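You operate a simulated robot arm through the tools that you are given. There is no shell and no other tool.

You run a simulated robot arm. Do the job below in one go: nothing can be reset, and whatever is moved stays where it is left.

TASK
Fill the red-band cup from the resin jug to the 100 ml mark.
Fine: fan on before the lid comes off; jug back in its place with the lid on; the cup stays where it stands; a teaspoon spilt at most. Set down upright: resin jug.

The check looks at the end state, three seconds after you hand in, the way a careful person would. Anything else that was tipped, shoved, dropped, spilled or broken makes it a failure. A push-on lid holds only when it is set on centred and level and pressed home; a screw cap is set on level and turned clockwise until tight.

THE ROBOT
A 7-joint arm with a three-finger gripper, fixed in place. Base frame: the origin is on the floor under the middle of its stand, x ahead of it, y to its left, z up; the work surface is at about z = 0.86. Readings come in m, degrees, newtons and seconds.
It reaches about 1.342 m from its shoulder. Its first joint turns from -166.0 to 166.0 degrees. Payload 2.69 kg.
The TCP is the grasp point between the finger pads, 0.03 m short of the fingertips. In the tool frame z runs along the fingers and y along their closing line. The gripper opens to 0.128 m; its body begins 0.117 m behind the TCP.
Orientation is that of the tool frame in the base frame, as a unit quaternion [x, y, z, w]. With the fingers straight down and closing along the base's y, the tool's x points along the base's -x, its y along +y and its z along -z.

THE INTERFACE
- The arm moves only by the tool arm_command. Its arguments are lists of equal length, an entry for each row: "claw": the closure, from 0 (fully open) to 1 (shut); "linear": the shift along the tool's x, y, z in units of 25 mm (1.0 is 25 mm), a list of three; "rotation": the turn, a rotation vector about the tool's x, y, z in units of 8 degrees (1.0 is 8 degrees), a list of three. In form: {"claw": [claw, ...], "linear": [[tx, ty, tz], ...], "rotation": [[rx, ry, rz], ...]}. A call has 1 to 20 rows; each row shifts and turns the commanded pose from where the row before left it, along the tool's axes as they then stand. A call with a number of a shift or a turn outside -1 to 1 is refused whole. Rows are played at 5 a second. More than 0.05 m and 8.6 degrees between two rows, or a gripper value outside its range, and nothing of the call is played. Where a pose cannot be reached the arm comes as near as it can. A force on the tool above 40 N (or 10 N above the force at the start of the call, whichever is more), or a blocked arm, ends the call early, and 0.2 s more pass. Each finger travels about 0.127 m/s and halts on what it meets, pressing with about 35 N; the grip force reading is that of the motor and also rises with nothing between the fingers. The clock runs only during rows and for 0.2 s after the last one: add rows that do not move to give the fingers time. It gives the time, the measured TCP pose, the force on the tool (base axes), the opening and the grip force at its end, in the units of the frame above (readings bear some noise), with the torque about the TCP (base axes, N m) and any sound that the robot's microphone picked up, and new pictures: "views" is both (left out), scene, wrist or none.
- Cameras (640 x 400 px; columns grow to the right, rows downward): "scene" is fixed at [0.4009, 0.6511, 1.6918]; the picture's right is [-0.48, -0.88, 0.00], its down [-0.78, 0.43, -0.46] and it looks along [0.40, -0.22, -0.89] (base axes); focal length 327 px, centre (320, 200). "wrist" rides on the gripper at [0.058, 0.054, -0.131] in the tool frame; the picture's right is [-0.68, 0.74, 0.00], its down [-0.62, -0.57, -0.55] and it looks along [-0.40, -0.37, 0.84] (tool axes); focal length 234 px, centre (320, 200). There is no depth. A picture from a camera that has moved, and an enlarged one, comes with that camera's place and axes in the base frame and with its lens.
- move_column(by): moves the trunk up (or, below 0, down) by that many m; the arm rides with it, the base frame stays. It gives what a move gives, with no picture.
- close_up(camera, box): a new picture of the part [left, top, right, bottom] of that camera's present view, enlarged. The clock stands still meanwhile.
- finish_job(): hands the job in; it is judged then, once.

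Places have to be worked out from the pictures, the camera data and where the tool is seen. Open the gripper and draw the arm clear of the work before you hand the job in, unless the task says otherwise.

The tools are called as a command line: name --argument value ..., lists and objects as JSON in quotes. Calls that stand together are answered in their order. arm_command: Moves the arm, as the interface text tells. Its arguments: {"type":"object","properties":{"claw":{"type":"array"},"linear":{"type":"array"},"rotation":{"type":"array"},"views":{"type":"string","enum":["both","scene","wrist","none"]}},"required":["claw","linear","rotation"]} The other tools are called the same way: move_column (by) moves the trunk up or down; close_up (camera, box) takes an enlarged picture of a part of a camera's view; finish_job () hands the job in.

At the start:

```text
time_s: 0.0
position: [0.5776, 0.3007, 1.3032]
ee_rot: [0.0, 1.0, 0.0, 0.0]
ft_force: [-0.3, 1.0, -0.6]
torque: [0.01, -0.01, 0.03]
grip_width: 0.1281
grasp_force: 0.0
trunk travel left (down, up): [-0.15, 0.2]
```

scene: 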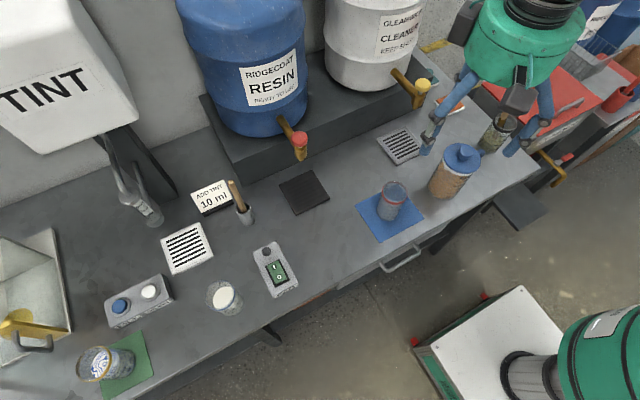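
wrist: 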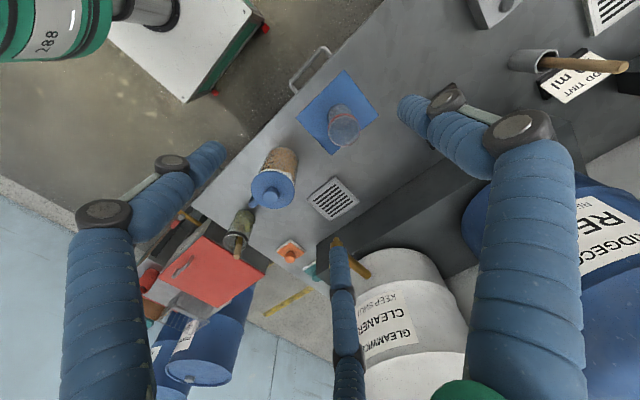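

The scene shows a bench with drums, a red-band cup on a blue mat, a jug with a blue lid, a switch box and vents. I start by taking enlarged pictures to identify the parts.

close_up --camera "scene" --box '[340, 100, 540, 250]'

close_up --camera "scene" --box '[150, 150, 330, 330]'

close_up --camera "scene" --box '[0, 200, 250, 400]'

close_up --camera "wrist" --box '[200, 60, 400, 260]'

```text
2.67 times, centred on (440, 175) of scene
camera zoom: at [0.4009, 0.6511, 1.6918], right [-0.48, -0.88, 0.0], down [-0.78, 0.43, -0.46], along [0.4, -0.22, -0.89], focal length 871 px, centre (0, 267)
```

zoom: 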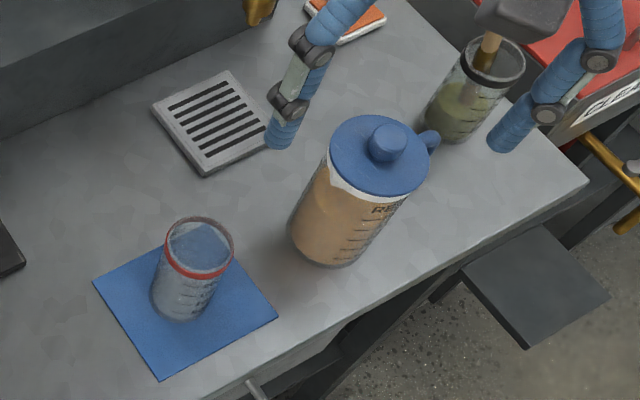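

```text
2.22 times, centred on (240, 240) of scene
camera zoom: at [0.4009, 0.6511, 1.6918], right [-0.48, -0.88, 0.0], down [-0.78, 0.43, -0.46], along [0.4, -0.22, -0.89], focal length 726 px, centre (498, 111)
```

zoom: 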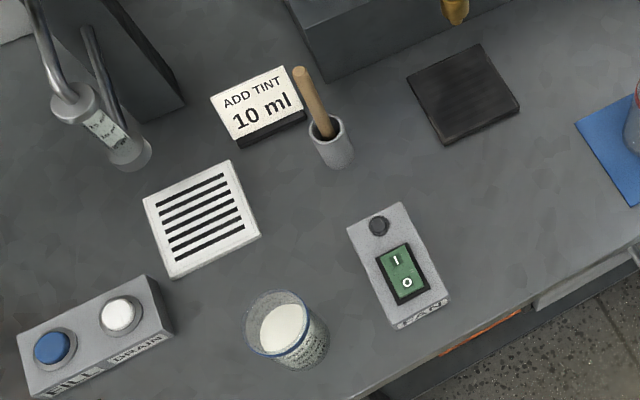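

```text
2.00 times, centred on (125, 300) of scene
camera zoom: at [0.4009, 0.6511, 1.6918], right [-0.48, -0.88, 0.0], down [-0.78, 0.43, -0.46], along [0.4, -0.22, -0.89], focal length 653 px, centre (710, 0)
```

zoom: 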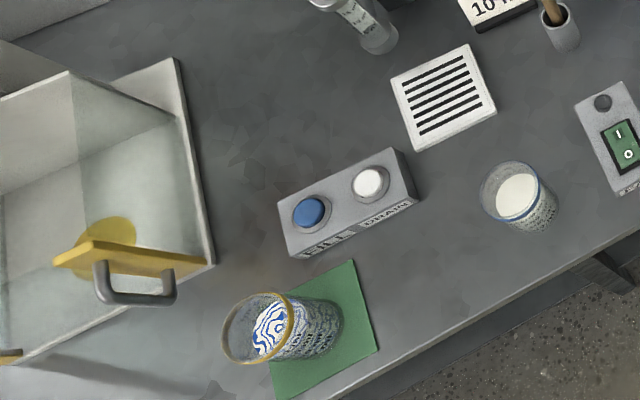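

```text
2.00 times, centred on (300, 160) of wrist
camera zoom: at [0.5199, 0.3556, 1.4354], right [0.68, 0.74, 0.0], down [0.62, -0.57, 0.55], along [0.4, -0.37, -0.84], focal length 468 px, centre (360, 280)
```

zoom: 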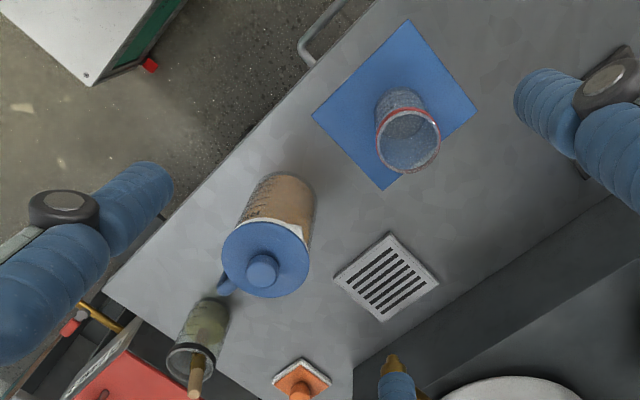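

The fan switch is a rocker at about (0.655 I-end / 0.62 O-end, 0.643), with its lamp dark. The jug stands at about (0.637, 0.105) with its handle toward -y, and the cup at about (0.647, 0.30). I move above the switch with the gripper open, so the single +y finger ends up over the I end.

arm_command --claw '[0, 0, 0, 0, 0, 0, 0, 0, 0, 0, 0, 0]' --linear '[[-0.26, 0.92, 0.9], [-0.26, 0.92, 0.9], [-0.26, 0.92, 0.9], [-0.26, 0.92, 0.9], [-0.26, 0.92, 0.9], [-0.26, 0.92, 0.9], [-0.26, 0.92, 0.9], [-0.26, 0.92, 0.9], [-0.26, 0.92, 0.9], [-0.26, 0.92, 0.9], [-0.26, 0.92, 0.9], [-0.26, 0.92, 0.9]]' --rotation '[[0, 0, 0], [0, 0, 0], [0, 0, 0], [0, 0, 0], [0, 0, 0], [0, 0, 0], [0, 0, 0], [0, 0, 0], [0, 0, 0], [0, 0, 0], [0, 0, 0], [0, 0, 0]]'

```text
time_s: 2.6
position: [0.6543, 0.5771, 1.0348]
ee_rot: [0.0, 1.0, 0.0, -0.001]
ft_force: [0.1, 0.0, 0.1]
torque: [0.01, -0.01, -0.01]
grip_width: 0.1279
grasp_force: 0.0
trunk travel left (down, up): [-0.15, 0.2]
camera wrist: at [0.5959, 0.6314, 1.1666], right [0.68, 0.74, 0.0], down [0.62, -0.57, 0.55], along [0.4, -0.37, -0.84], focal length 234 px, centre (320, 200)
```

scene: 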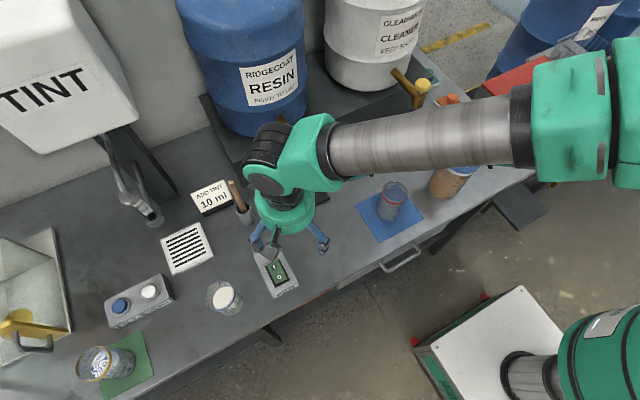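
wrist: 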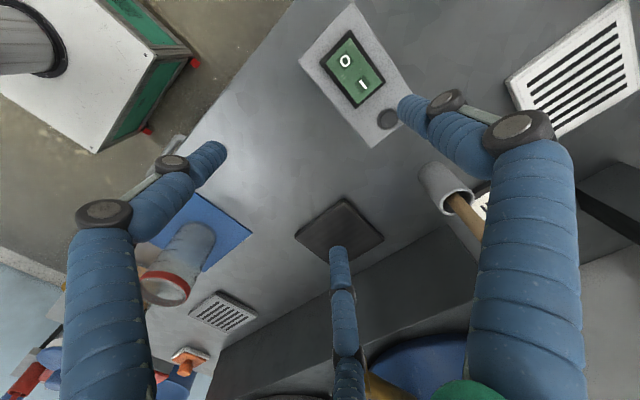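

close_up --camera "scene" --box '[220, 200, 350, 310]'

close_up --camera "wrist" --box '[280, 0, 460, 160]'

close_up --camera "wrist" --box '[120, 180, 270, 320]'

```text
3.64 times, centred on (285, 255) of scene
camera zoom: at [0.4009, 0.6511, 1.6918], right [-0.48, -0.88, 0.0], down [-0.78, 0.43, -0.46], along [0.4, -0.22, -0.89], focal length 1188 px, centre (447, 0)
```

zoom: 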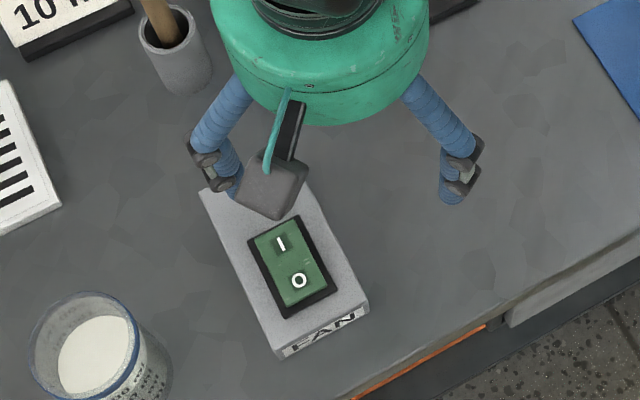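

```text
2.50 times, centred on (370, 80) of wrist
camera zoom: at [0.5959, 0.6314, 1.1666], right [0.68, 0.74, 0.0], down [0.62, -0.57, 0.55], along [0.4, -0.37, -0.84], focal length 585 px, centre (195, 500)
```

zoom: 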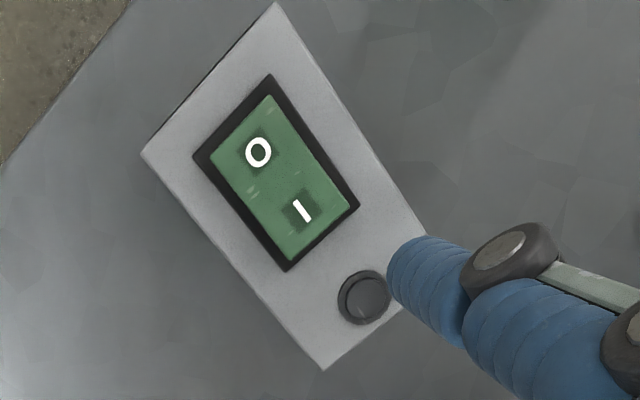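

```text
2.86 times, centred on (195, 250) of wrist
camera zoom: at [0.5959, 0.6314, 1.1666], right [0.68, 0.74, 0.0], down [0.62, -0.57, 0.55], along [0.4, -0.37, -0.84], focal length 669 px, centre (677, 57)
```

zoom: 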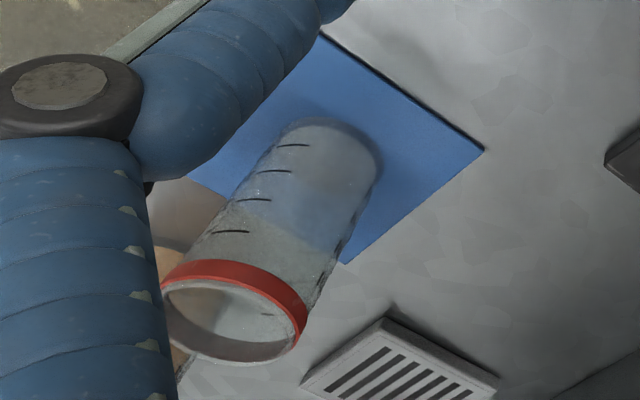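

The single finger's tip sits at about (0.657, 0.653), and the I end of the rocker is at (0.653, 0.643). I shift 10 mm toward -y, lower to about 2 cm over the switch and look again.

arm_command --claw '[0, 0, 0, 0]' --linear '[[0, -0.4, 0.6], [0, 0, 0.9], [0, 0, 0.9], [0, 0, 0.6]]' --rotation '[[0, 0, 0], [0, 0, 0], [0, 0, 0], [0, 0, 0]]'

close_up --camera "scene" --box '[220, 200, 350, 310]'

close_up --camera "wrist" --box '[280, 0, 500, 180]'

```text
time_s: 3.6
position: [0.6583, 0.5678, 0.9586]
ee_rot: [0.0, 1.0, 0.0, 0.0]
ft_force: [-0.1, -0.3, 0.8]
torque: [-0.01, 0.0, 0.01]
grip_width: 0.128
grasp_force: 0.1
trunk travel left (down, up): [-0.15, 0.2]
camera wrist: at [0.5991, 0.623, 1.091], right [0.68, 0.74, 0.0], down [0.62, -0.56, 0.55], along [0.4, -0.37, -0.84], focal length 234 px, centre (320, 200)
```

scene: 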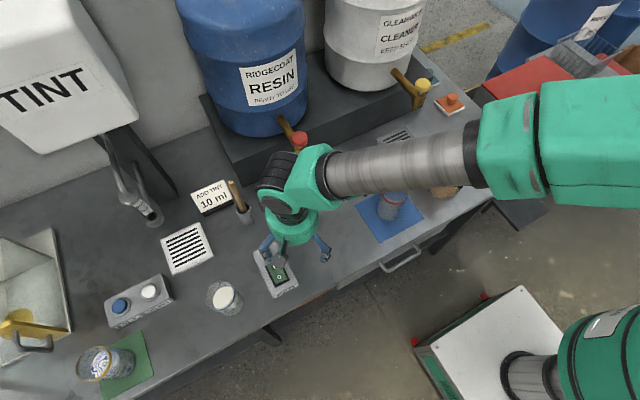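
wrist: 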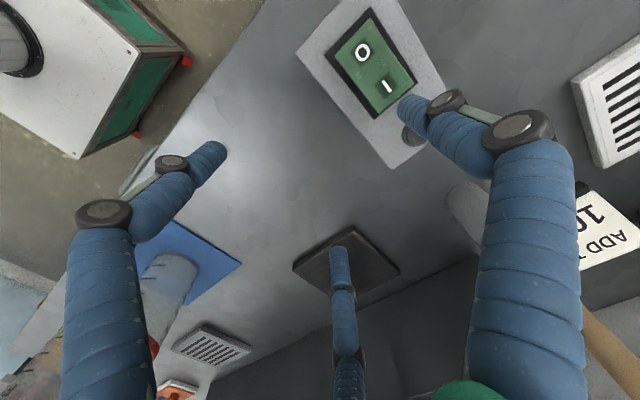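

```text
3.64 times, centred on (285, 255) of scene
camera zoom: at [0.4009, 0.6511, 1.6918], right [-0.48, -0.88, 0.0], down [-0.78, 0.43, -0.46], along [0.4, -0.22, -0.89], focal length 1188 px, centre (447, 0)
```

zoom: 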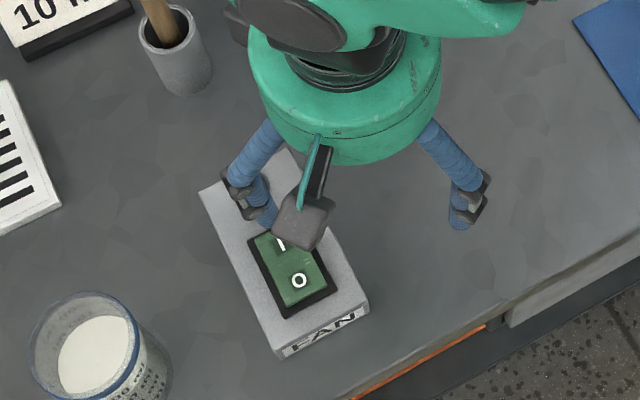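

```text
2.22 times, centred on (390, 90) of wrist
camera zoom: at [0.5991, 0.623, 1.091], right [0.68, 0.74, 0.0], down [0.62, -0.56, 0.55], along [0.4, -0.37, -0.84], focal length 520 px, centre (164, 444)
```

zoom: 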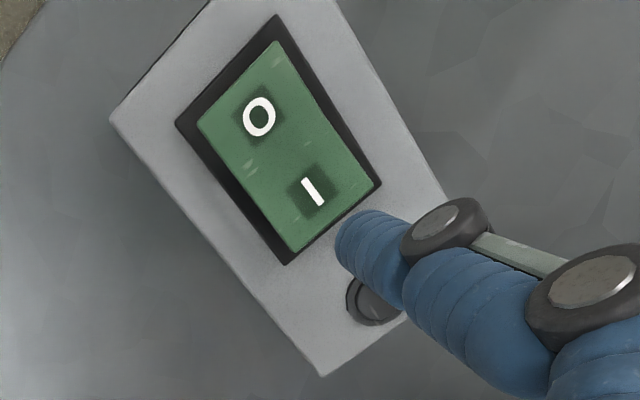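

The tip is now at about x=0.661, so I pull it back 8 mm to be over the I, then lower in small steps while watching the force.

arm_command --claw '[0, 0, 0, 0]' --linear '[[0.32, 0, 0], [0, 0, 0.4], [0, 0, 0.3], [0, 0, 0]]' --rotation '[[0, 0, 0], [0, 0, 0], [0, 0, 0], [0, 0, 0]]' --views "wrist"

close_up --camera "wrist" --box '[280, 0, 500, 180]'

```text
time_s: 4.6
position: [0.6475, 0.5692, 0.9411]
ee_rot: [0.001, 1.0, 0.0, 0.0]
ft_force: [-0.2, -0.7, -0.1]
torque: [-0.03, 0.02, 0.03]
grip_width: 0.1278
grasp_force: 0.0
trunk travel left (down, up): [-0.15, 0.2]
camera wrist: at [0.5904, 0.6227, 1.0729], right [0.68, 0.74, 0.0], down [0.62, -0.56, 0.55], along [0.4, -0.37, -0.84], focal length 234 px, centre (320, 200)
```

wrist: 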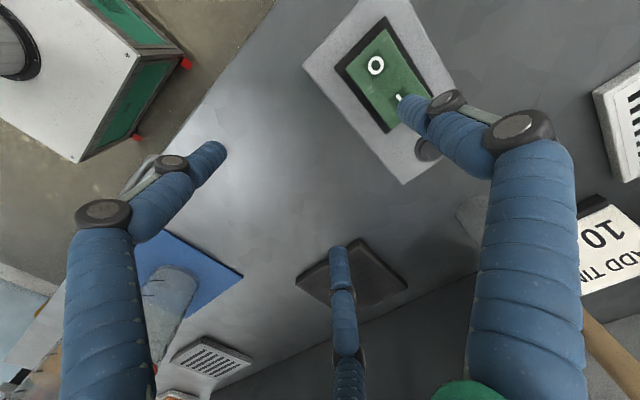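

```text
2.22 times, centred on (390, 90) of wrist
camera zoom: at [0.5904, 0.6227, 1.0729], right [0.68, 0.74, 0.0], down [0.62, -0.56, 0.55], along [0.4, -0.37, -0.84], focal length 520 px, centre (164, 444)
```

zoom: 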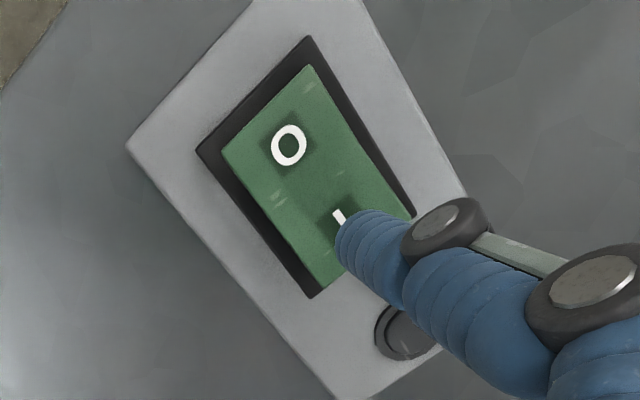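

The tip is right over the I mark, with the tip at about z=0.911. I lower in small rows, expecting a contact or click.

arm_command --claw '[0, 0, 0]' --linear '[[0, 0, 0.2], [0, 0, 0.2], [0, 0, 0.2]]' --rotation '[[0, 0, 0], [0, 0, 0], [0, 0, 0]]' --views "wrist"

close_up --camera "scene" --box '[220, 200, 350, 310]'

```text
time_s: 5.4
position: [0.649, 0.5683, 0.9248]
ee_rot: [0.001, 1.0, -0.001, 0.0]
ft_force: [1.8, 0.8, 0.7]
torque: [-0.01, 0.03, 0.0]
grip_width: 0.1282
grasp_force: 0.1
trunk travel left (down, up): [-0.15, 0.2]
heard: click
camera wrist: at [0.5901, 0.6226, 1.0571], right [0.68, 0.74, 0.0], down [0.62, -0.57, 0.55], along [0.4, -0.37, -0.84], focal length 234 px, centre (320, 200)
```

wrist: 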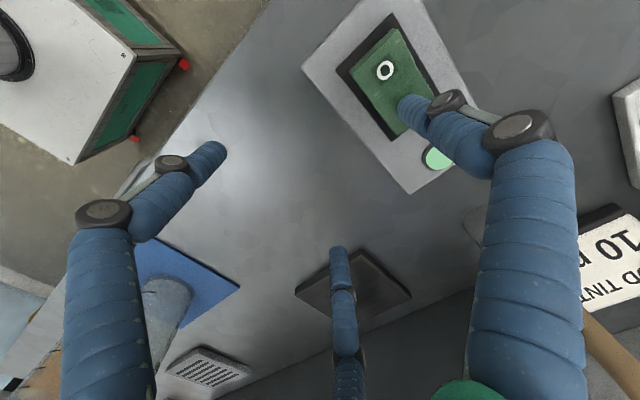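

```text
3.64 times, centred on (285, 255) of scene
camera zoom: at [0.4009, 0.6511, 1.6918], right [-0.48, -0.88, 0.0], down [-0.78, 0.43, -0.46], along [0.4, -0.22, -0.89], focal length 1188 px, centre (447, 0)
```

zoom: 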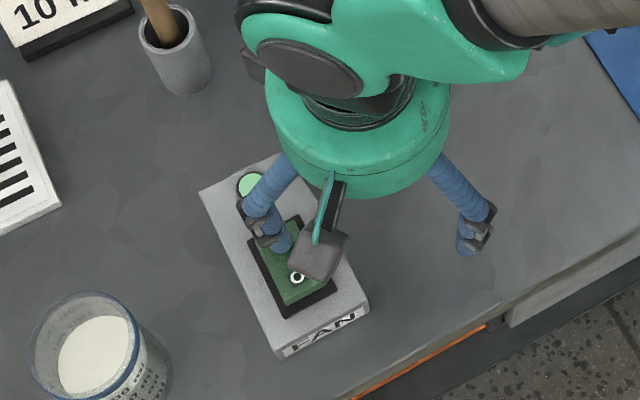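

A click was heard and the lamp is green, so the fan is on. I raise the arm and move back toward the cup and jug for a better look at both.

arm_command --claw '[0, 0, 0, 0, 0, 0, 0, 0, 0, 0, 0, 0, 0]' --linear '[[0, 0, -1], [0, 0, -1], [0, 0, -1], [0, 0, -1], [0, 0, -1], [0.8, -0.7, 0], [0.8, -0.7, 0], [0.8, -0.7, 0], [0.8, -0.7, 0], [0.8, -0.7, 0], [0, -0.7, 0.2], [0, -0.7, 0.2], [0, 0, 0]]' --rotation '[[0, 0, 0], [0, 0, 0], [0, 0, 0], [0, 0, 0], [0, 0, 0], [0, 0, 0], [0, 0, 0], [0, 0, 0], [0, 0, 0], [0, 0, 0], [0, 0, 0], [0, 0, 0], [0, 0, 0]]'

close_up --camera "scene" --box '[230, 220, 320, 310]'

```text
time_s: 8.2
position: [0.5473, 0.4439, 1.0422]
ee_rot: [-0.001, 1.0, 0.0, 0.001]
ft_force: [0.2, -0.3, 0.2]
torque: [0.01, -0.01, 0.01]
grip_width: 0.1281
grasp_force: 0.1
trunk travel left (down, up): [-0.15, 0.2]
camera wrist: at [0.4881, 0.4985, 1.1739], right [0.68, 0.74, 0.0], down [0.62, -0.57, 0.55], along [0.4, -0.37, -0.84], focal length 234 px, centre (320, 200)
```

scene: 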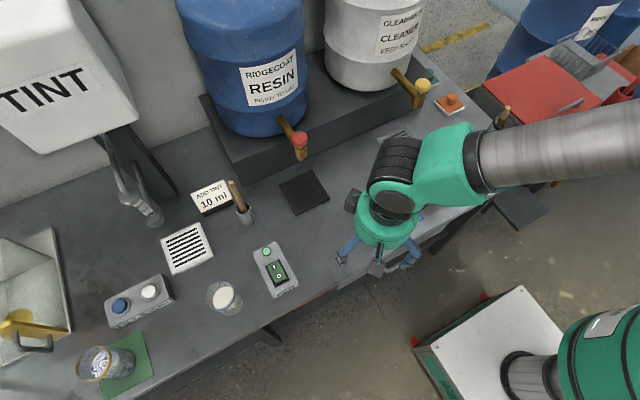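
wrist: 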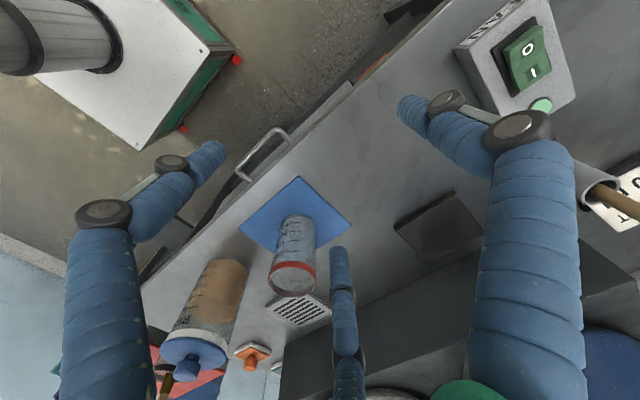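

```text
4.44 times, centred on (275, 265) of scene
camera zoom: at [0.4009, 0.6511, 1.6918], right [-0.48, -0.88, 0.0], down [-0.78, 0.43, -0.46], along [0.4, -0.22, -0.89], focal length 1452 px, centre (520, -89)
```

zoom: 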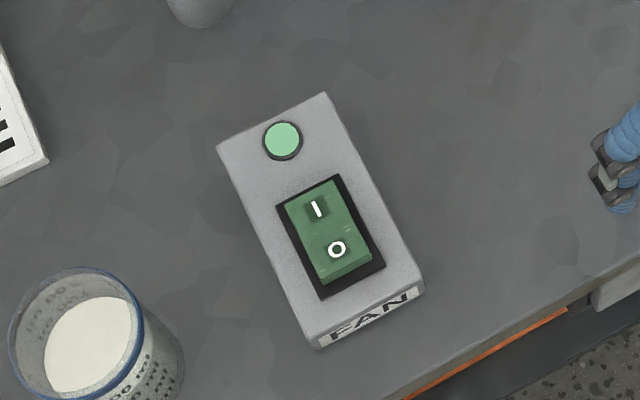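

The fan lamp is lit. I enlarge the wrist view of the cup and jug.

close_up --camera "wrist" --box '[150, 190, 340, 380]'

close_up --camera "wrist" --box '[250, 190, 340, 310]'

```text
2.11 times, centred on (245, 285) of wrist
camera zoom: at [0.4881, 0.4985, 1.1739], right [0.68, 0.74, 0.0], down [0.62, -0.57, 0.55], along [0.4, -0.37, -0.84], focal length 493 px, centre (478, 21)
```

zoom: 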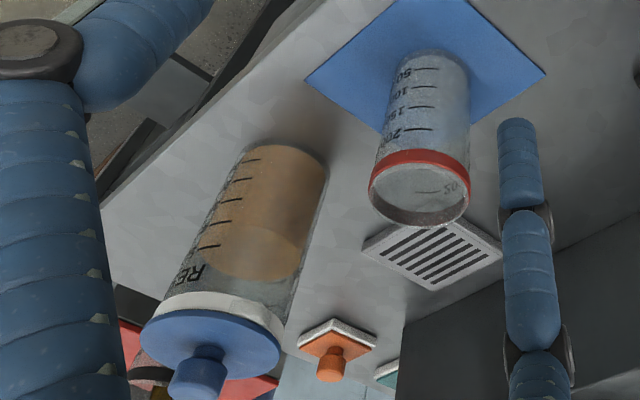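

```text
3.33 times, centred on (295, 250) of wrist
camera zoom: at [0.4881, 0.4985, 1.1739], right [0.68, 0.74, 0.0], down [0.62, -0.57, 0.55], along [0.4, -0.37, -0.84], focal length 781 px, centre (403, 33)
```

zoom: 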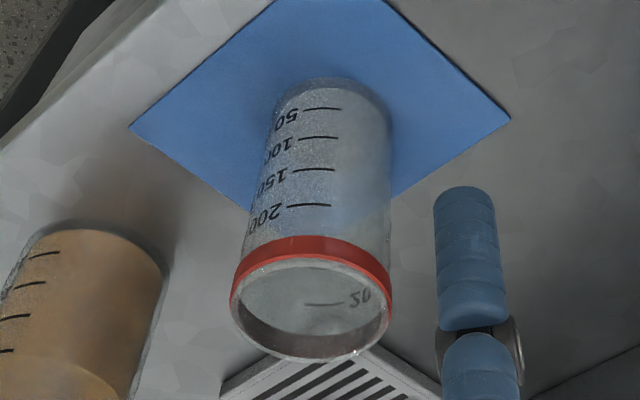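

The cup is empty and graduated 50/100/150/200, so the 100 ml mark is the second line. The jug lid is a blue disc with a knob whose top is at about (0.638, 0.105, 1.03). I go above the knob with the fingers down.

arm_command --claw '[0, 0, 0, 0, 0, 0, 0, 0, 0, 0, 0, 0, 0, 0, 0, 0, 0, 0, 0]' --linear '[[0, 0, -1], [0, 0, -1], [0, 0, -1], [0, 0, -1], [-0.26, -0.97, 0], [-0.26, -0.97, 0], [-0.26, -0.97, 0], [-0.26, -0.97, 0], [-0.26, -0.97, 0], [-0.26, -0.97, 0], [-0.26, -0.97, 0], [-0.26, -0.97, 0], [-0.26, -0.97, 0], [-0.26, -0.97, 0], [-0.26, -0.97, 0], [-0.26, -0.97, 0], [-0.26, -0.97, 0], [-0.26, -0.97, 0], [0, 0, 0]]' --rotation '[[0, 0, 0], [0, 0, 0], [0, 0, 0], [0, 0, 0], [0, 0, 0], [0, 0, 0], [0, 0, 0], [0, 0, 0], [0, 0, 0], [0, 0, 0], [0, 0, 0], [0, 0, 0], [0, 0, 0], [0, 0, 0], [0, 0, 0], [0, 0, 0], [0, 0, 0], [0, 0, 0], [0, 0, 0]]'

close_up --camera "scene" --box '[380, 80, 540, 220]'

close_up --camera "wrist" --box '[200, 0, 440, 150]'

```text
time_s: 12.2
position: [0.6413, 0.1029, 1.1421]
ee_rot: [0.0, 1.0, 0.0, 0.0]
ft_force: [-0.1, 0.5, 0.1]
torque: [0.06, 0.0, -0.03]
grip_width: 0.128
grasp_force: 0.0
trunk travel left (down, up): [-0.15, 0.2]
camera wrist: at [0.5823, 0.1572, 1.2724], right [0.68, 0.74, 0.0], down [0.62, -0.57, 0.55], along [0.4, -0.37, -0.84], focal length 234 px, centre (320, 200)
```

scene: 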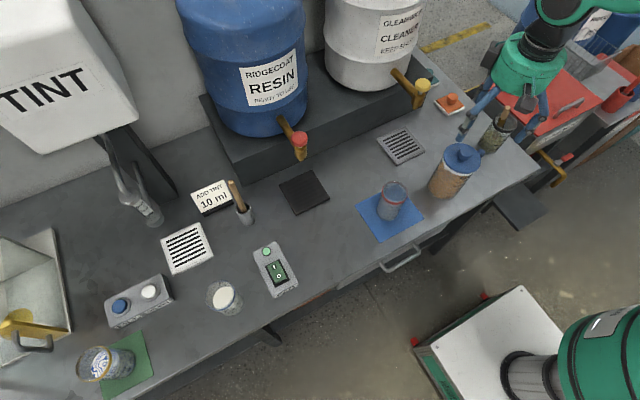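
wrist: 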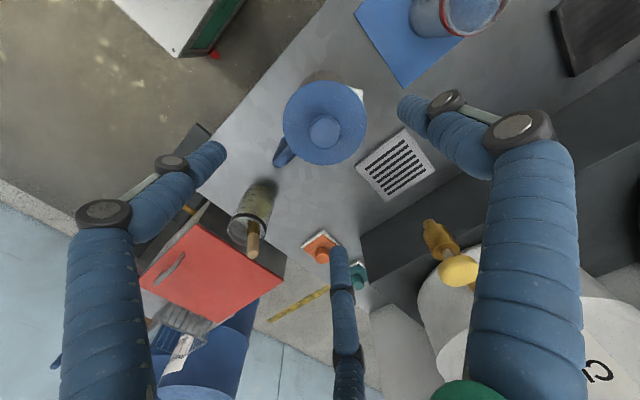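

```text
2.86 times, centred on (460, 150) of scene
camera zoom: at [0.4009, 0.6511, 1.6918], right [-0.48, -0.88, 0.0], down [-0.78, 0.43, -0.46], along [0.4, -0.22, -0.89], focal length 933 px, centre (-80, 343)
```

zoom: 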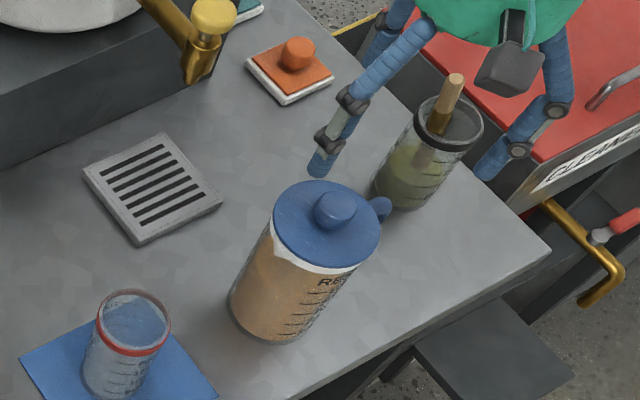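

```text
2.67 times, centred on (320, 75) of wrist
camera zoom: at [0.5823, 0.1572, 1.2724], right [0.68, 0.74, 0.0], down [0.62, -0.57, 0.55], along [0.4, -0.37, -0.84], focal length 624 px, centre (320, 533)
```

zoom: 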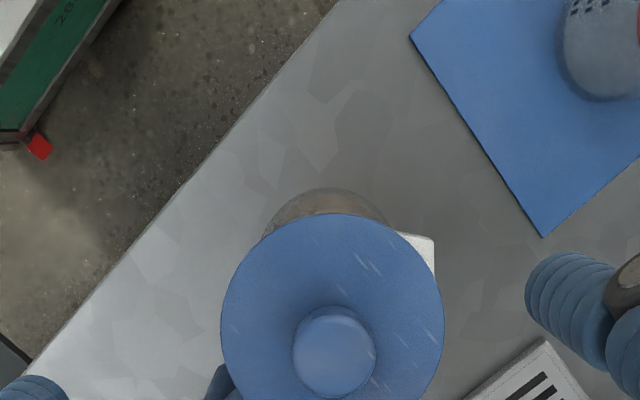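

The knob centre is at (0.640, 0.1105) by both cameras, and the TCP is at about (0.640, 0.103). I shift +7.5 mm in y and lower most of the way, then check the height against the lid.

arm_command --claw '[0, 0, 0, 0, 0]' --linear '[[0, 0.3, 0], [0, 0, 1], [0, 0, 1], [0, 0, 1], [0, 0, 0]]' --rotation '[[0, 0, 0], [0, 0, 0], [0, 0, 0], [0, 0, 0], [0, 0, 0]]'

close_up --camera "scene" --box '[400, 80, 540, 200]'

close_up --camera "wrist" --box '[180, 0, 460, 175]'

```text
time_s: 13.4
position: [0.6393, 0.1125, 1.0682]
ee_rot: [0.0, 1.0, 0.001, 0.0]
ft_force: [-0.6, 0.7, -0.6]
torque: [-0.01, 0.01, 0.0]
grip_width: 0.128
grasp_force: 0.0
trunk travel left (down, up): [-0.15, 0.2]
camera wrist: at [0.5808, 0.167, 1.1999], right [0.68, 0.74, 0.0], down [0.62, -0.57, 0.55], along [0.4, -0.37, -0.84], focal length 234 px, centre (320, 200)
```

scene: 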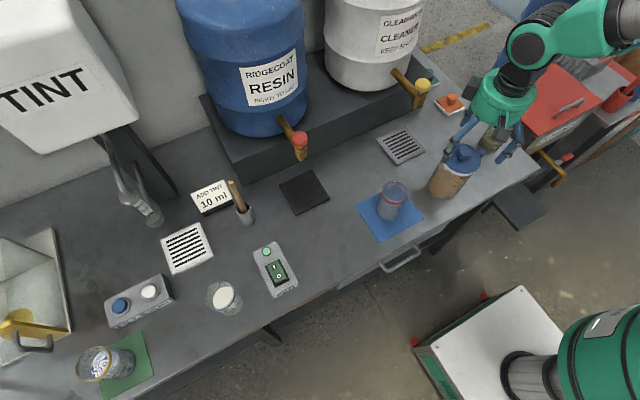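
wrist: 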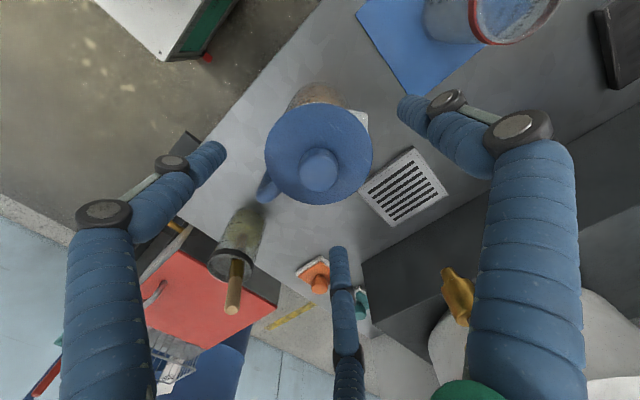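

```text
3.33 times, centred on (470, 140) of scene
camera zoom: at [0.4009, 0.6511, 1.6918], right [-0.48, -0.88, 0.0], down [-0.78, 0.43, -0.46], along [0.4, -0.22, -0.89], focal length 1089 px, centre (-180, 400)
```

zoom: 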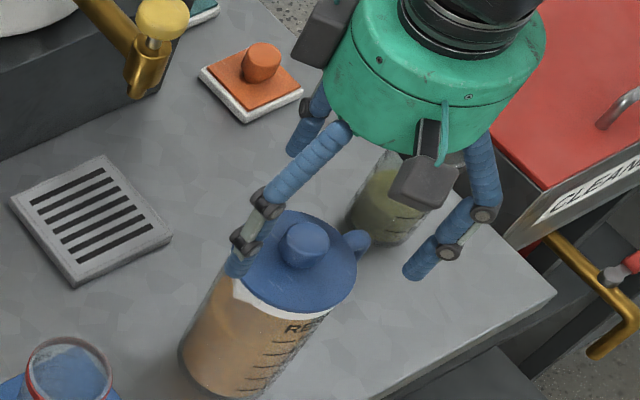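

```text
2.29 times, centred on (320, 88) of wrist
camera zoom: at [0.5808, 0.167, 1.1999], right [0.68, 0.74, 0.0], down [0.62, -0.57, 0.55], along [0.4, -0.37, -0.84], focal length 535 px, centre (320, 457)
```

zoom: 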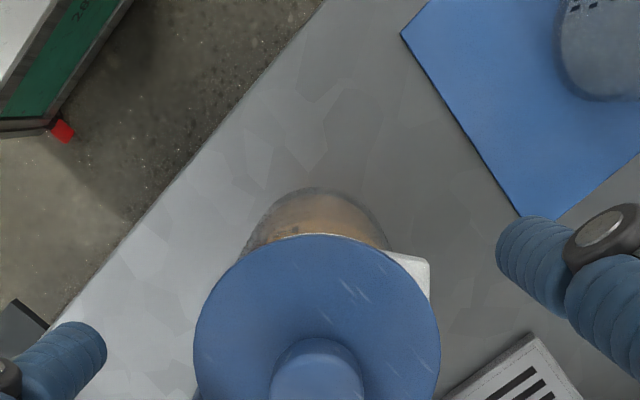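

The knob top looks to be at z≈1.024 and the lid disc at ≈1.0. The fingertips are now at 1.038, so I lower 30 mm to put the tips at about 1.008 and close on the knob.

arm_command --claw '[0, 0, 0, 0.3, 0.6, 0.8, 0.9, 1, 1, 1]' --linear '[[0, 0, 0.6], [0, 0, 0.6], [0, 0, 0], [0, 0, 0], [0, 0, 0], [0, 0, 0], [0, 0, 0], [0, 0, 0], [0, 0, 0], [0, 0, 0]]' --rotation '[[0, 0, 0], [0, 0, 0], [0, 0, 0], [0, 0, 0], [0, 0, 0], [0, 0, 0], [0, 0, 0], [0, 0, 0], [0, 0, 0], [0, 0, 0]]'

close_up --camera "scene" --box '[400, 80, 540, 200]'

close_up --camera "wrist" --box '[180, 60, 460, 235]'

```text
time_s: 15.6
position: [0.6387, 0.1105, 1.0356]
ee_rot: [0.0, 1.0, -0.001, 0.0]
ft_force: [-1.5, -0.3, -0.9]
torque: [0.0, 0.03, 0.01]
grip_width: 0.0891
grasp_force: 34.7
trunk travel left (down, up): [-0.15, 0.2]
heard: snap
camera wrist: at [0.5813, 0.1656, 1.1686], right [0.68, 0.74, 0.0], down [0.62, -0.57, 0.55], along [0.4, -0.37, -0.84], focal length 234 px, centre (320, 200)
```

scene: 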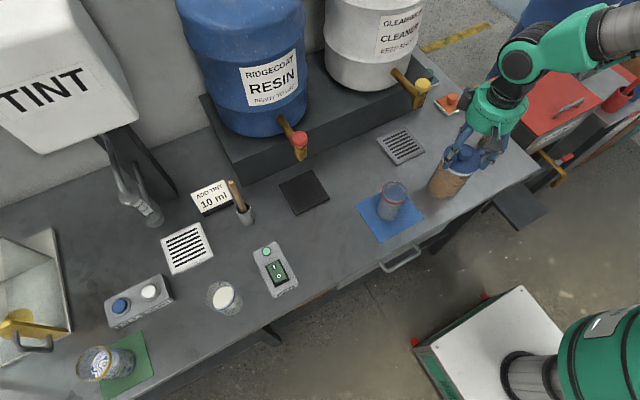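
wrist: 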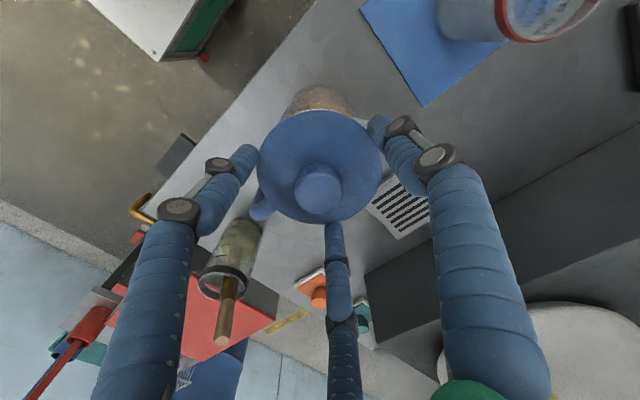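

```text
3.33 times, centred on (470, 140) of scene
camera zoom: at [0.4009, 0.6511, 1.6918], right [-0.48, -0.88, 0.0], down [-0.78, 0.43, -0.46], along [0.4, -0.22, -0.89], focal length 1089 px, centre (-180, 400)
```

zoom: 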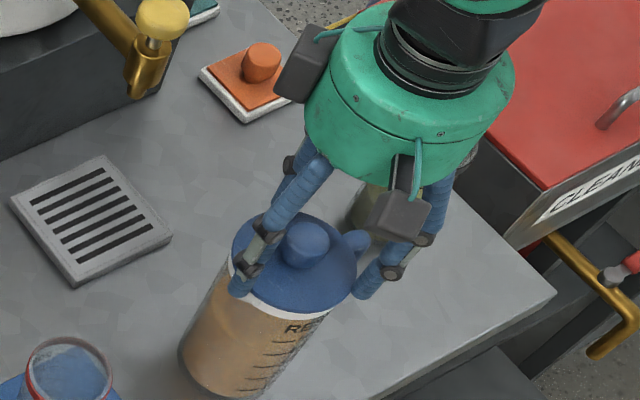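

```text
2.29 times, centred on (320, 148) of wrist
camera zoom: at [0.5813, 0.1656, 1.1686], right [0.68, 0.74, 0.0], down [0.62, -0.57, 0.55], along [0.4, -0.37, -0.84], focal length 535 px, centre (320, 320)
```

zoom: 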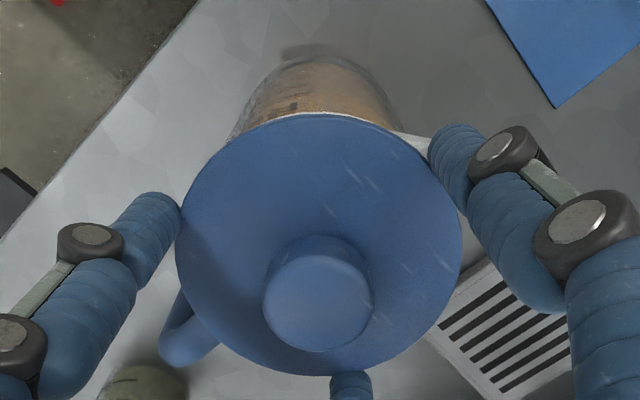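

The fingers closed to 0.089 m, so they hold the lid's disc at its rim rather than the knob, centred, and a snap was heard. I lift 10 mm slowly and check whether only the lid comes up.

arm_command --claw '[1, 1, 1, 1]' --linear '[[0, 0, -0.15], [0, 0, -0.15], [0, 0, -0.15], [0, 0, 0]]' --rotation '[[0, 0, 0], [0, 0, 0], [0, 0, 0], [0, 0, 0]]'

close_up --camera "scene" --box '[400, 80, 540, 200]'

close_up --camera "wrist" --box '[180, 60, 460, 235]'

```text
time_s: 16.6
position: [0.6395, 0.1124, 1.0471]
ee_rot: [0.0, 1.0, 0.001, 0.001]
ft_force: [0.4, 0.5, -1.1]
torque: [0.01, 0.01, -0.04]
grip_width: 0.089
grasp_force: 35.5
trunk travel left (down, up): [-0.15, 0.2]
camera wrist: at [0.5805, 0.1674, 1.1795], right [0.68, 0.74, 0.0], down [0.62, -0.57, 0.55], along [0.4, -0.37, -0.84], focal length 234 px, centre (320, 200)
```

scene: 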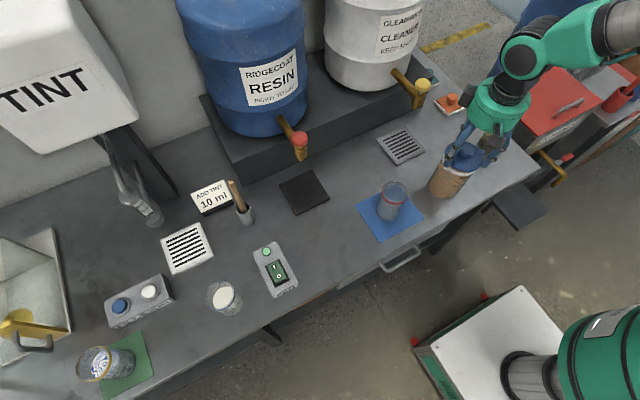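
wrist: 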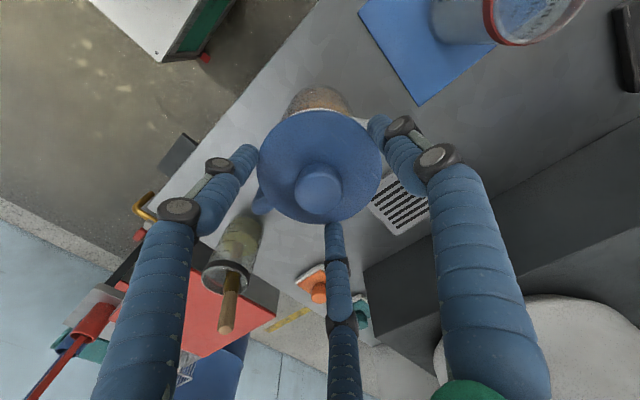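

```text
3.33 times, centred on (470, 140) of scene
camera zoom: at [0.4009, 0.6511, 1.6918], right [-0.48, -0.88, 0.0], down [-0.78, 0.43, -0.46], along [0.4, -0.22, -0.89], focal length 1089 px, centre (-180, 400)
```

zoom: 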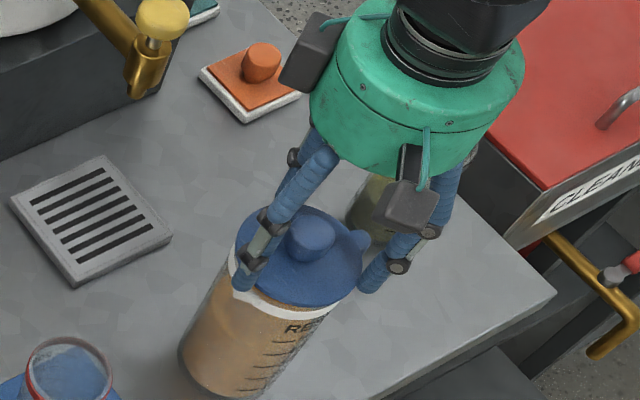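

```text
2.29 times, centred on (320, 148) of wrist
camera zoom: at [0.5805, 0.1674, 1.1795], right [0.68, 0.74, 0.0], down [0.62, -0.57, 0.55], along [0.4, -0.37, -0.84], focal length 535 px, centre (320, 320)
```

zoom: 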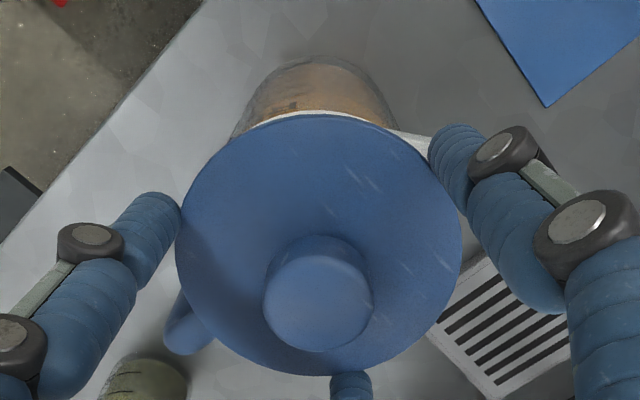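

Only the lid came up; the jug base hasn't moved in the scene view. I lift it further and carry it over to the free bench between the cup's mat and the fan switch, around (0.65, 0.47).

arm_command --claw '[1, 1, 1, 1, 1, 1]' --linear '[[0, 0, -0.8], [0, 0, -1], [0, 0, -1], [0, 0, -1], [0, 0, -0.6], [0, 0, 0]]' --rotation '[[0, 0, 0], [0, 0, 0], [0, 0, 0], [0, 0, 0], [0, 0, 0], [0, 0, 0]]'

close_up --camera "scene" --box '[400, 60, 560, 200]'

close_up --camera "wrist" --box '[180, 20, 460, 235]'

```text
time_s: 18.0
position: [0.6381, 0.1118, 1.1605]
ee_rot: [0.0, 1.0, 0.0, 0.0]
ft_force: [0.1, -0.4, -0.8]
torque: [0.0, 0.02, 0.02]
grip_width: 0.0889
grasp_force: 35.8
trunk travel left (down, up): [-0.15, 0.2]
camera wrist: at [0.5798, 0.1665, 1.2922], right [0.68, 0.74, 0.0], down [0.62, -0.57, 0.55], along [0.4, -0.37, -0.84], focal length 234 px, centre (320, 200)
```

scene: 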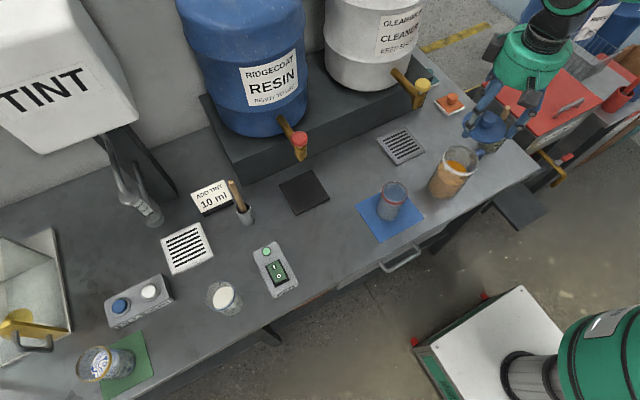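
wrist: 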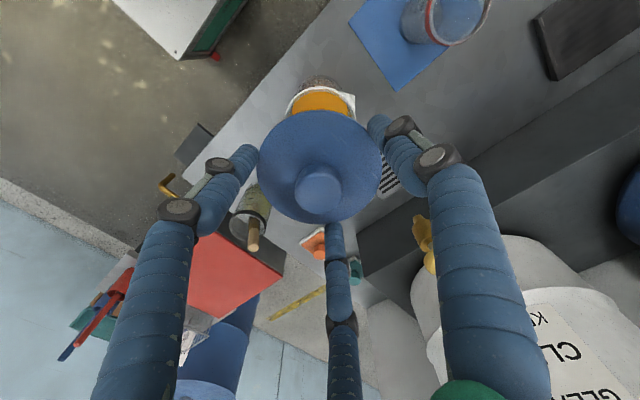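

```text
2.86 times, centred on (480, 130) of scene
camera zoom: at [0.4009, 0.6511, 1.6918], right [-0.48, -0.88, 0.0], down [-0.78, 0.43, -0.46], along [0.4, -0.22, -0.89], focal length 933 px, centre (-137, 400)
```

zoom: 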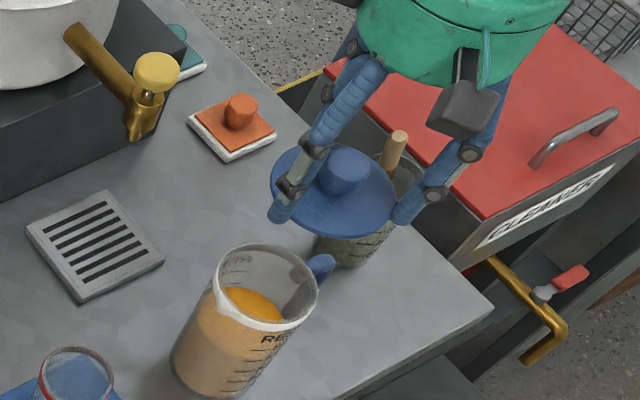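

```text
1.86 times, centred on (320, 128) of wrist
camera zoom: at [0.5798, 0.1665, 1.2922], right [0.68, 0.74, 0.0], down [0.62, -0.57, 0.55], along [0.4, -0.37, -0.84], focal length 436 px, centre (320, 335)
```

zoom: 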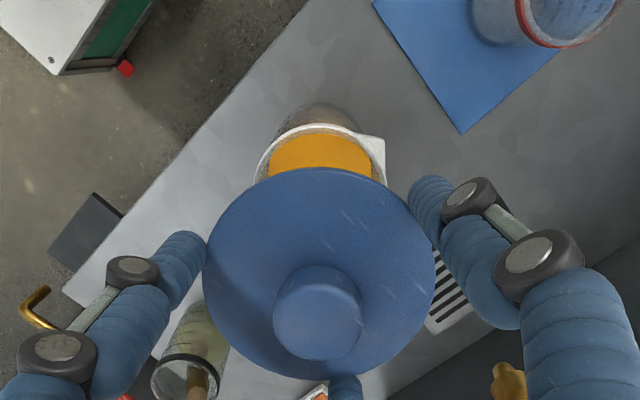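

The open jug stands in place with orange resin inside. I carry the lid to y≈0.47.

arm_command --claw '[1, 1, 1, 1, 1, 1, 1, 1, 1, 1, 1, 1, 1, 1, 1, 1, 1, 1, 1, 1]' --linear '[[-0.03, 0.95, 0], [-0.03, 0.95, 0], [-0.03, 0.95, 0], [-0.03, 0.95, 0], [-0.03, 0.95, 0], [-0.03, 0.95, 0], [-0.03, 0.95, 0], [-0.03, 0.95, 0], [-0.03, 0.95, 0], [-0.03, 0.95, 0], [-0.03, 0.95, 0], [-0.03, 0.95, 0], [-0.03, 0.95, 0], [-0.03, 0.95, 0], [-0.03, 0.95, 0], [0, 0, 1], [0, 0, 1], [0, 0, 1], [0, 0, 1], [0, 0, 1]]' --rotation '[[0, 0, 0], [0, 0, 0], [0, 0, 0], [0, 0, 0], [0, 0, 0], [0, 0, 0], [0, 0, 0], [0, 0, 0], [0, 0, 0], [0, 0, 0], [0, 0, 0], [0, 0, 0], [0, 0, 0], [0, 0, 0], [0, 0, 0], [0, 0, 0], [0, 0, 0], [0, 0, 0], [0, 0, 0], [0, 0, 0]]'

close_up --camera "scene" --box '[400, 100, 540, 220]'

close_up --camera "scene" --box '[260, 150, 420, 290]'

```text
time_s: 22.2
position: [0.6527, 0.4702, 1.032]
ee_rot: [0.0, 1.0, 0.0, 0.0]
ft_force: [-0.2, 0.4, 0.2]
torque: [-0.02, -0.01, 0.05]
grip_width: 0.0893
grasp_force: 35.2
trunk travel left (down, up): [-0.15, 0.2]
camera wrist: at [0.5951, 0.5255, 1.1637], right [0.68, 0.74, 0.0], down [0.62, -0.57, 0.55], along [0.4, -0.37, -0.84], focal length 234 px, centre (320, 200)
```

scene: 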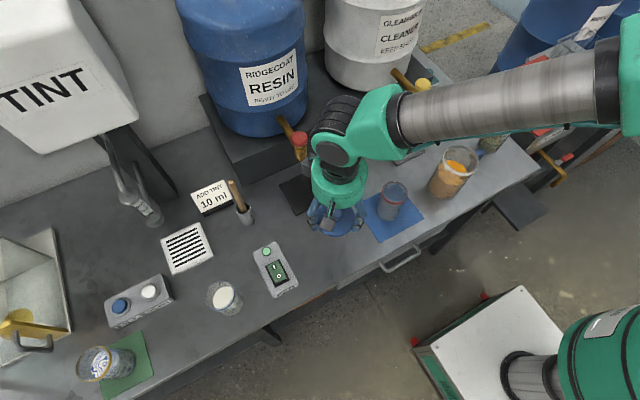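
wrist: 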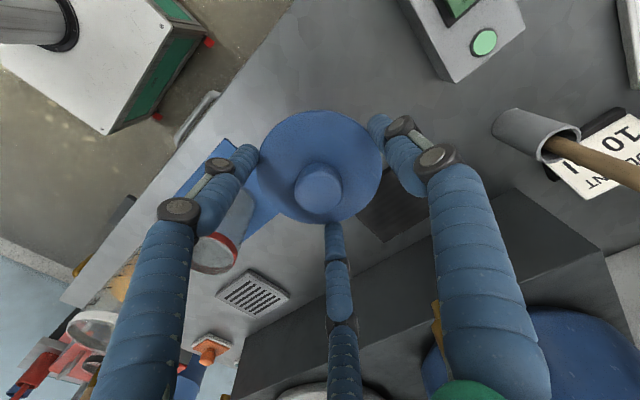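

```text
3.33 times, centred on (470, 160) of scene
camera zoom: at [0.4009, 0.6511, 1.6918], right [-0.48, -0.88, 0.0], down [-0.78, 0.43, -0.46], along [0.4, -0.22, -0.89], focal length 1089 px, centre (-180, 333)
```

zoom: 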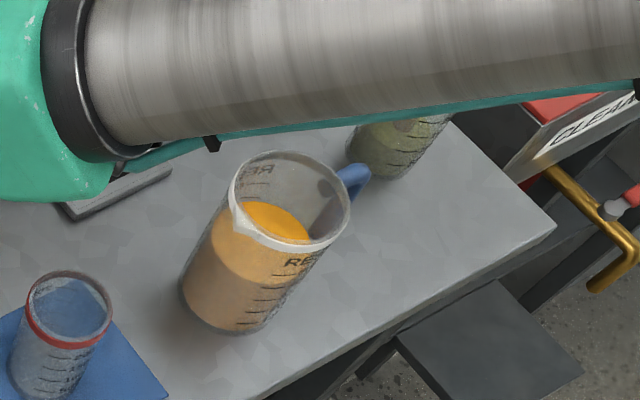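

```text
2.86 times, centred on (340, 220) of scene
camera zoom: at [0.4009, 0.6511, 1.6918], right [-0.48, -0.88, 0.0], down [-0.78, 0.43, -0.46], along [0.4, -0.22, -0.89], focal length 933 px, centre (263, 143)
```

zoom: 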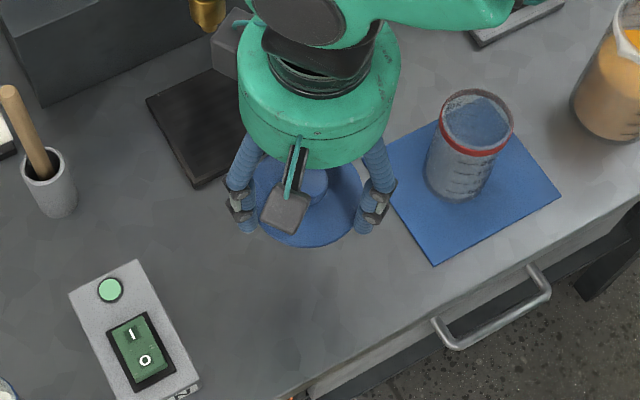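

The lid is level over free bench at (0.653, 0.470). I lower it quickly to about z=0.93, then in small steps until it touches.

arm_command --claw '[1, 1, 1, 1, 1, 1, 1, 1, 1]' --linear '[[0, 0, 1], [0, 0, 1], [0, 0, 1], [0, 0, 0.8], [0, 0, 0.15], [0, 0, 0.15], [0, 0, 0.15], [0, 0, 0.15], [0, 0, 0]]' --rotation '[[0, 0, 0], [0, 0, 0], [0, 0, 0], [0, 0, 0], [0, 0, 0], [0, 0, 0], [0, 0, 0], [0, 0, 0], [0, 0, 0]]' --views "none"

close_up --camera "scene" --box '[280, 170, 400, 280]'

```text
time_s: 24.2
position: [0.6508, 0.4713, 0.9215]
ee_rot: [0.0, 1.0, 0.0, 0.001]
ft_force: [-0.5, -0.4, -0.5]
torque: [0.01, -0.02, 0.03]
grip_width: 0.0891
grasp_force: 34.9
trunk travel left (down, up): [-0.15, 0.2]
```

```text
3.64 times, centred on (340, 225) of scene
camera zoom: at [0.4009, 0.6511, 1.6918], right [-0.48, -0.88, 0.0], down [-0.78, 0.43, -0.46], along [0.4, -0.22, -0.89], focal length 1188 px, centre (247, 109)
```

zoom: 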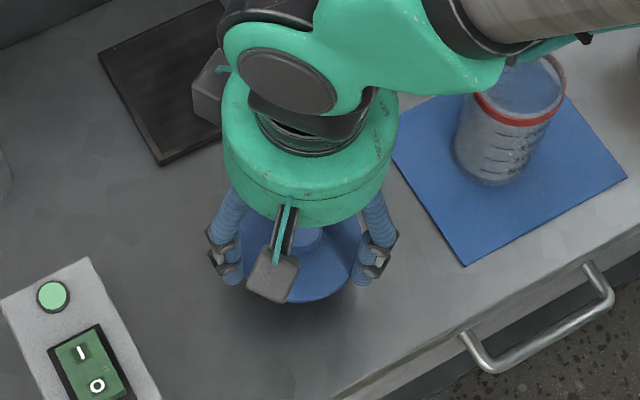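

No contact yet at z=0.9215. I keep lowering in small steps and watch the force.

arm_command --claw '[1, 1, 1, 1, 1]' --linear '[[0, 0, 0.15], [0, 0, 0.15], [0, 0, 0.15], [0, 0, 0.1], [0, 0, 0]]' --rotation '[[0, 0, 0], [0, 0, 0], [0, 0, 0], [0, 0, 0], [0, 0, 0]]' --views "none"

```text
time_s: 25.4
position: [0.6522, 0.4715, 0.9074]
ee_rot: [0.0, 1.0, 0.0, 0.0]
ft_force: [0.0, 0.3, -0.2]
torque: [0.01, -0.06, -0.04]
grip_width: 0.089
grasp_force: 35.0
trunk travel left (down, up): [-0.15, 0.2]
```

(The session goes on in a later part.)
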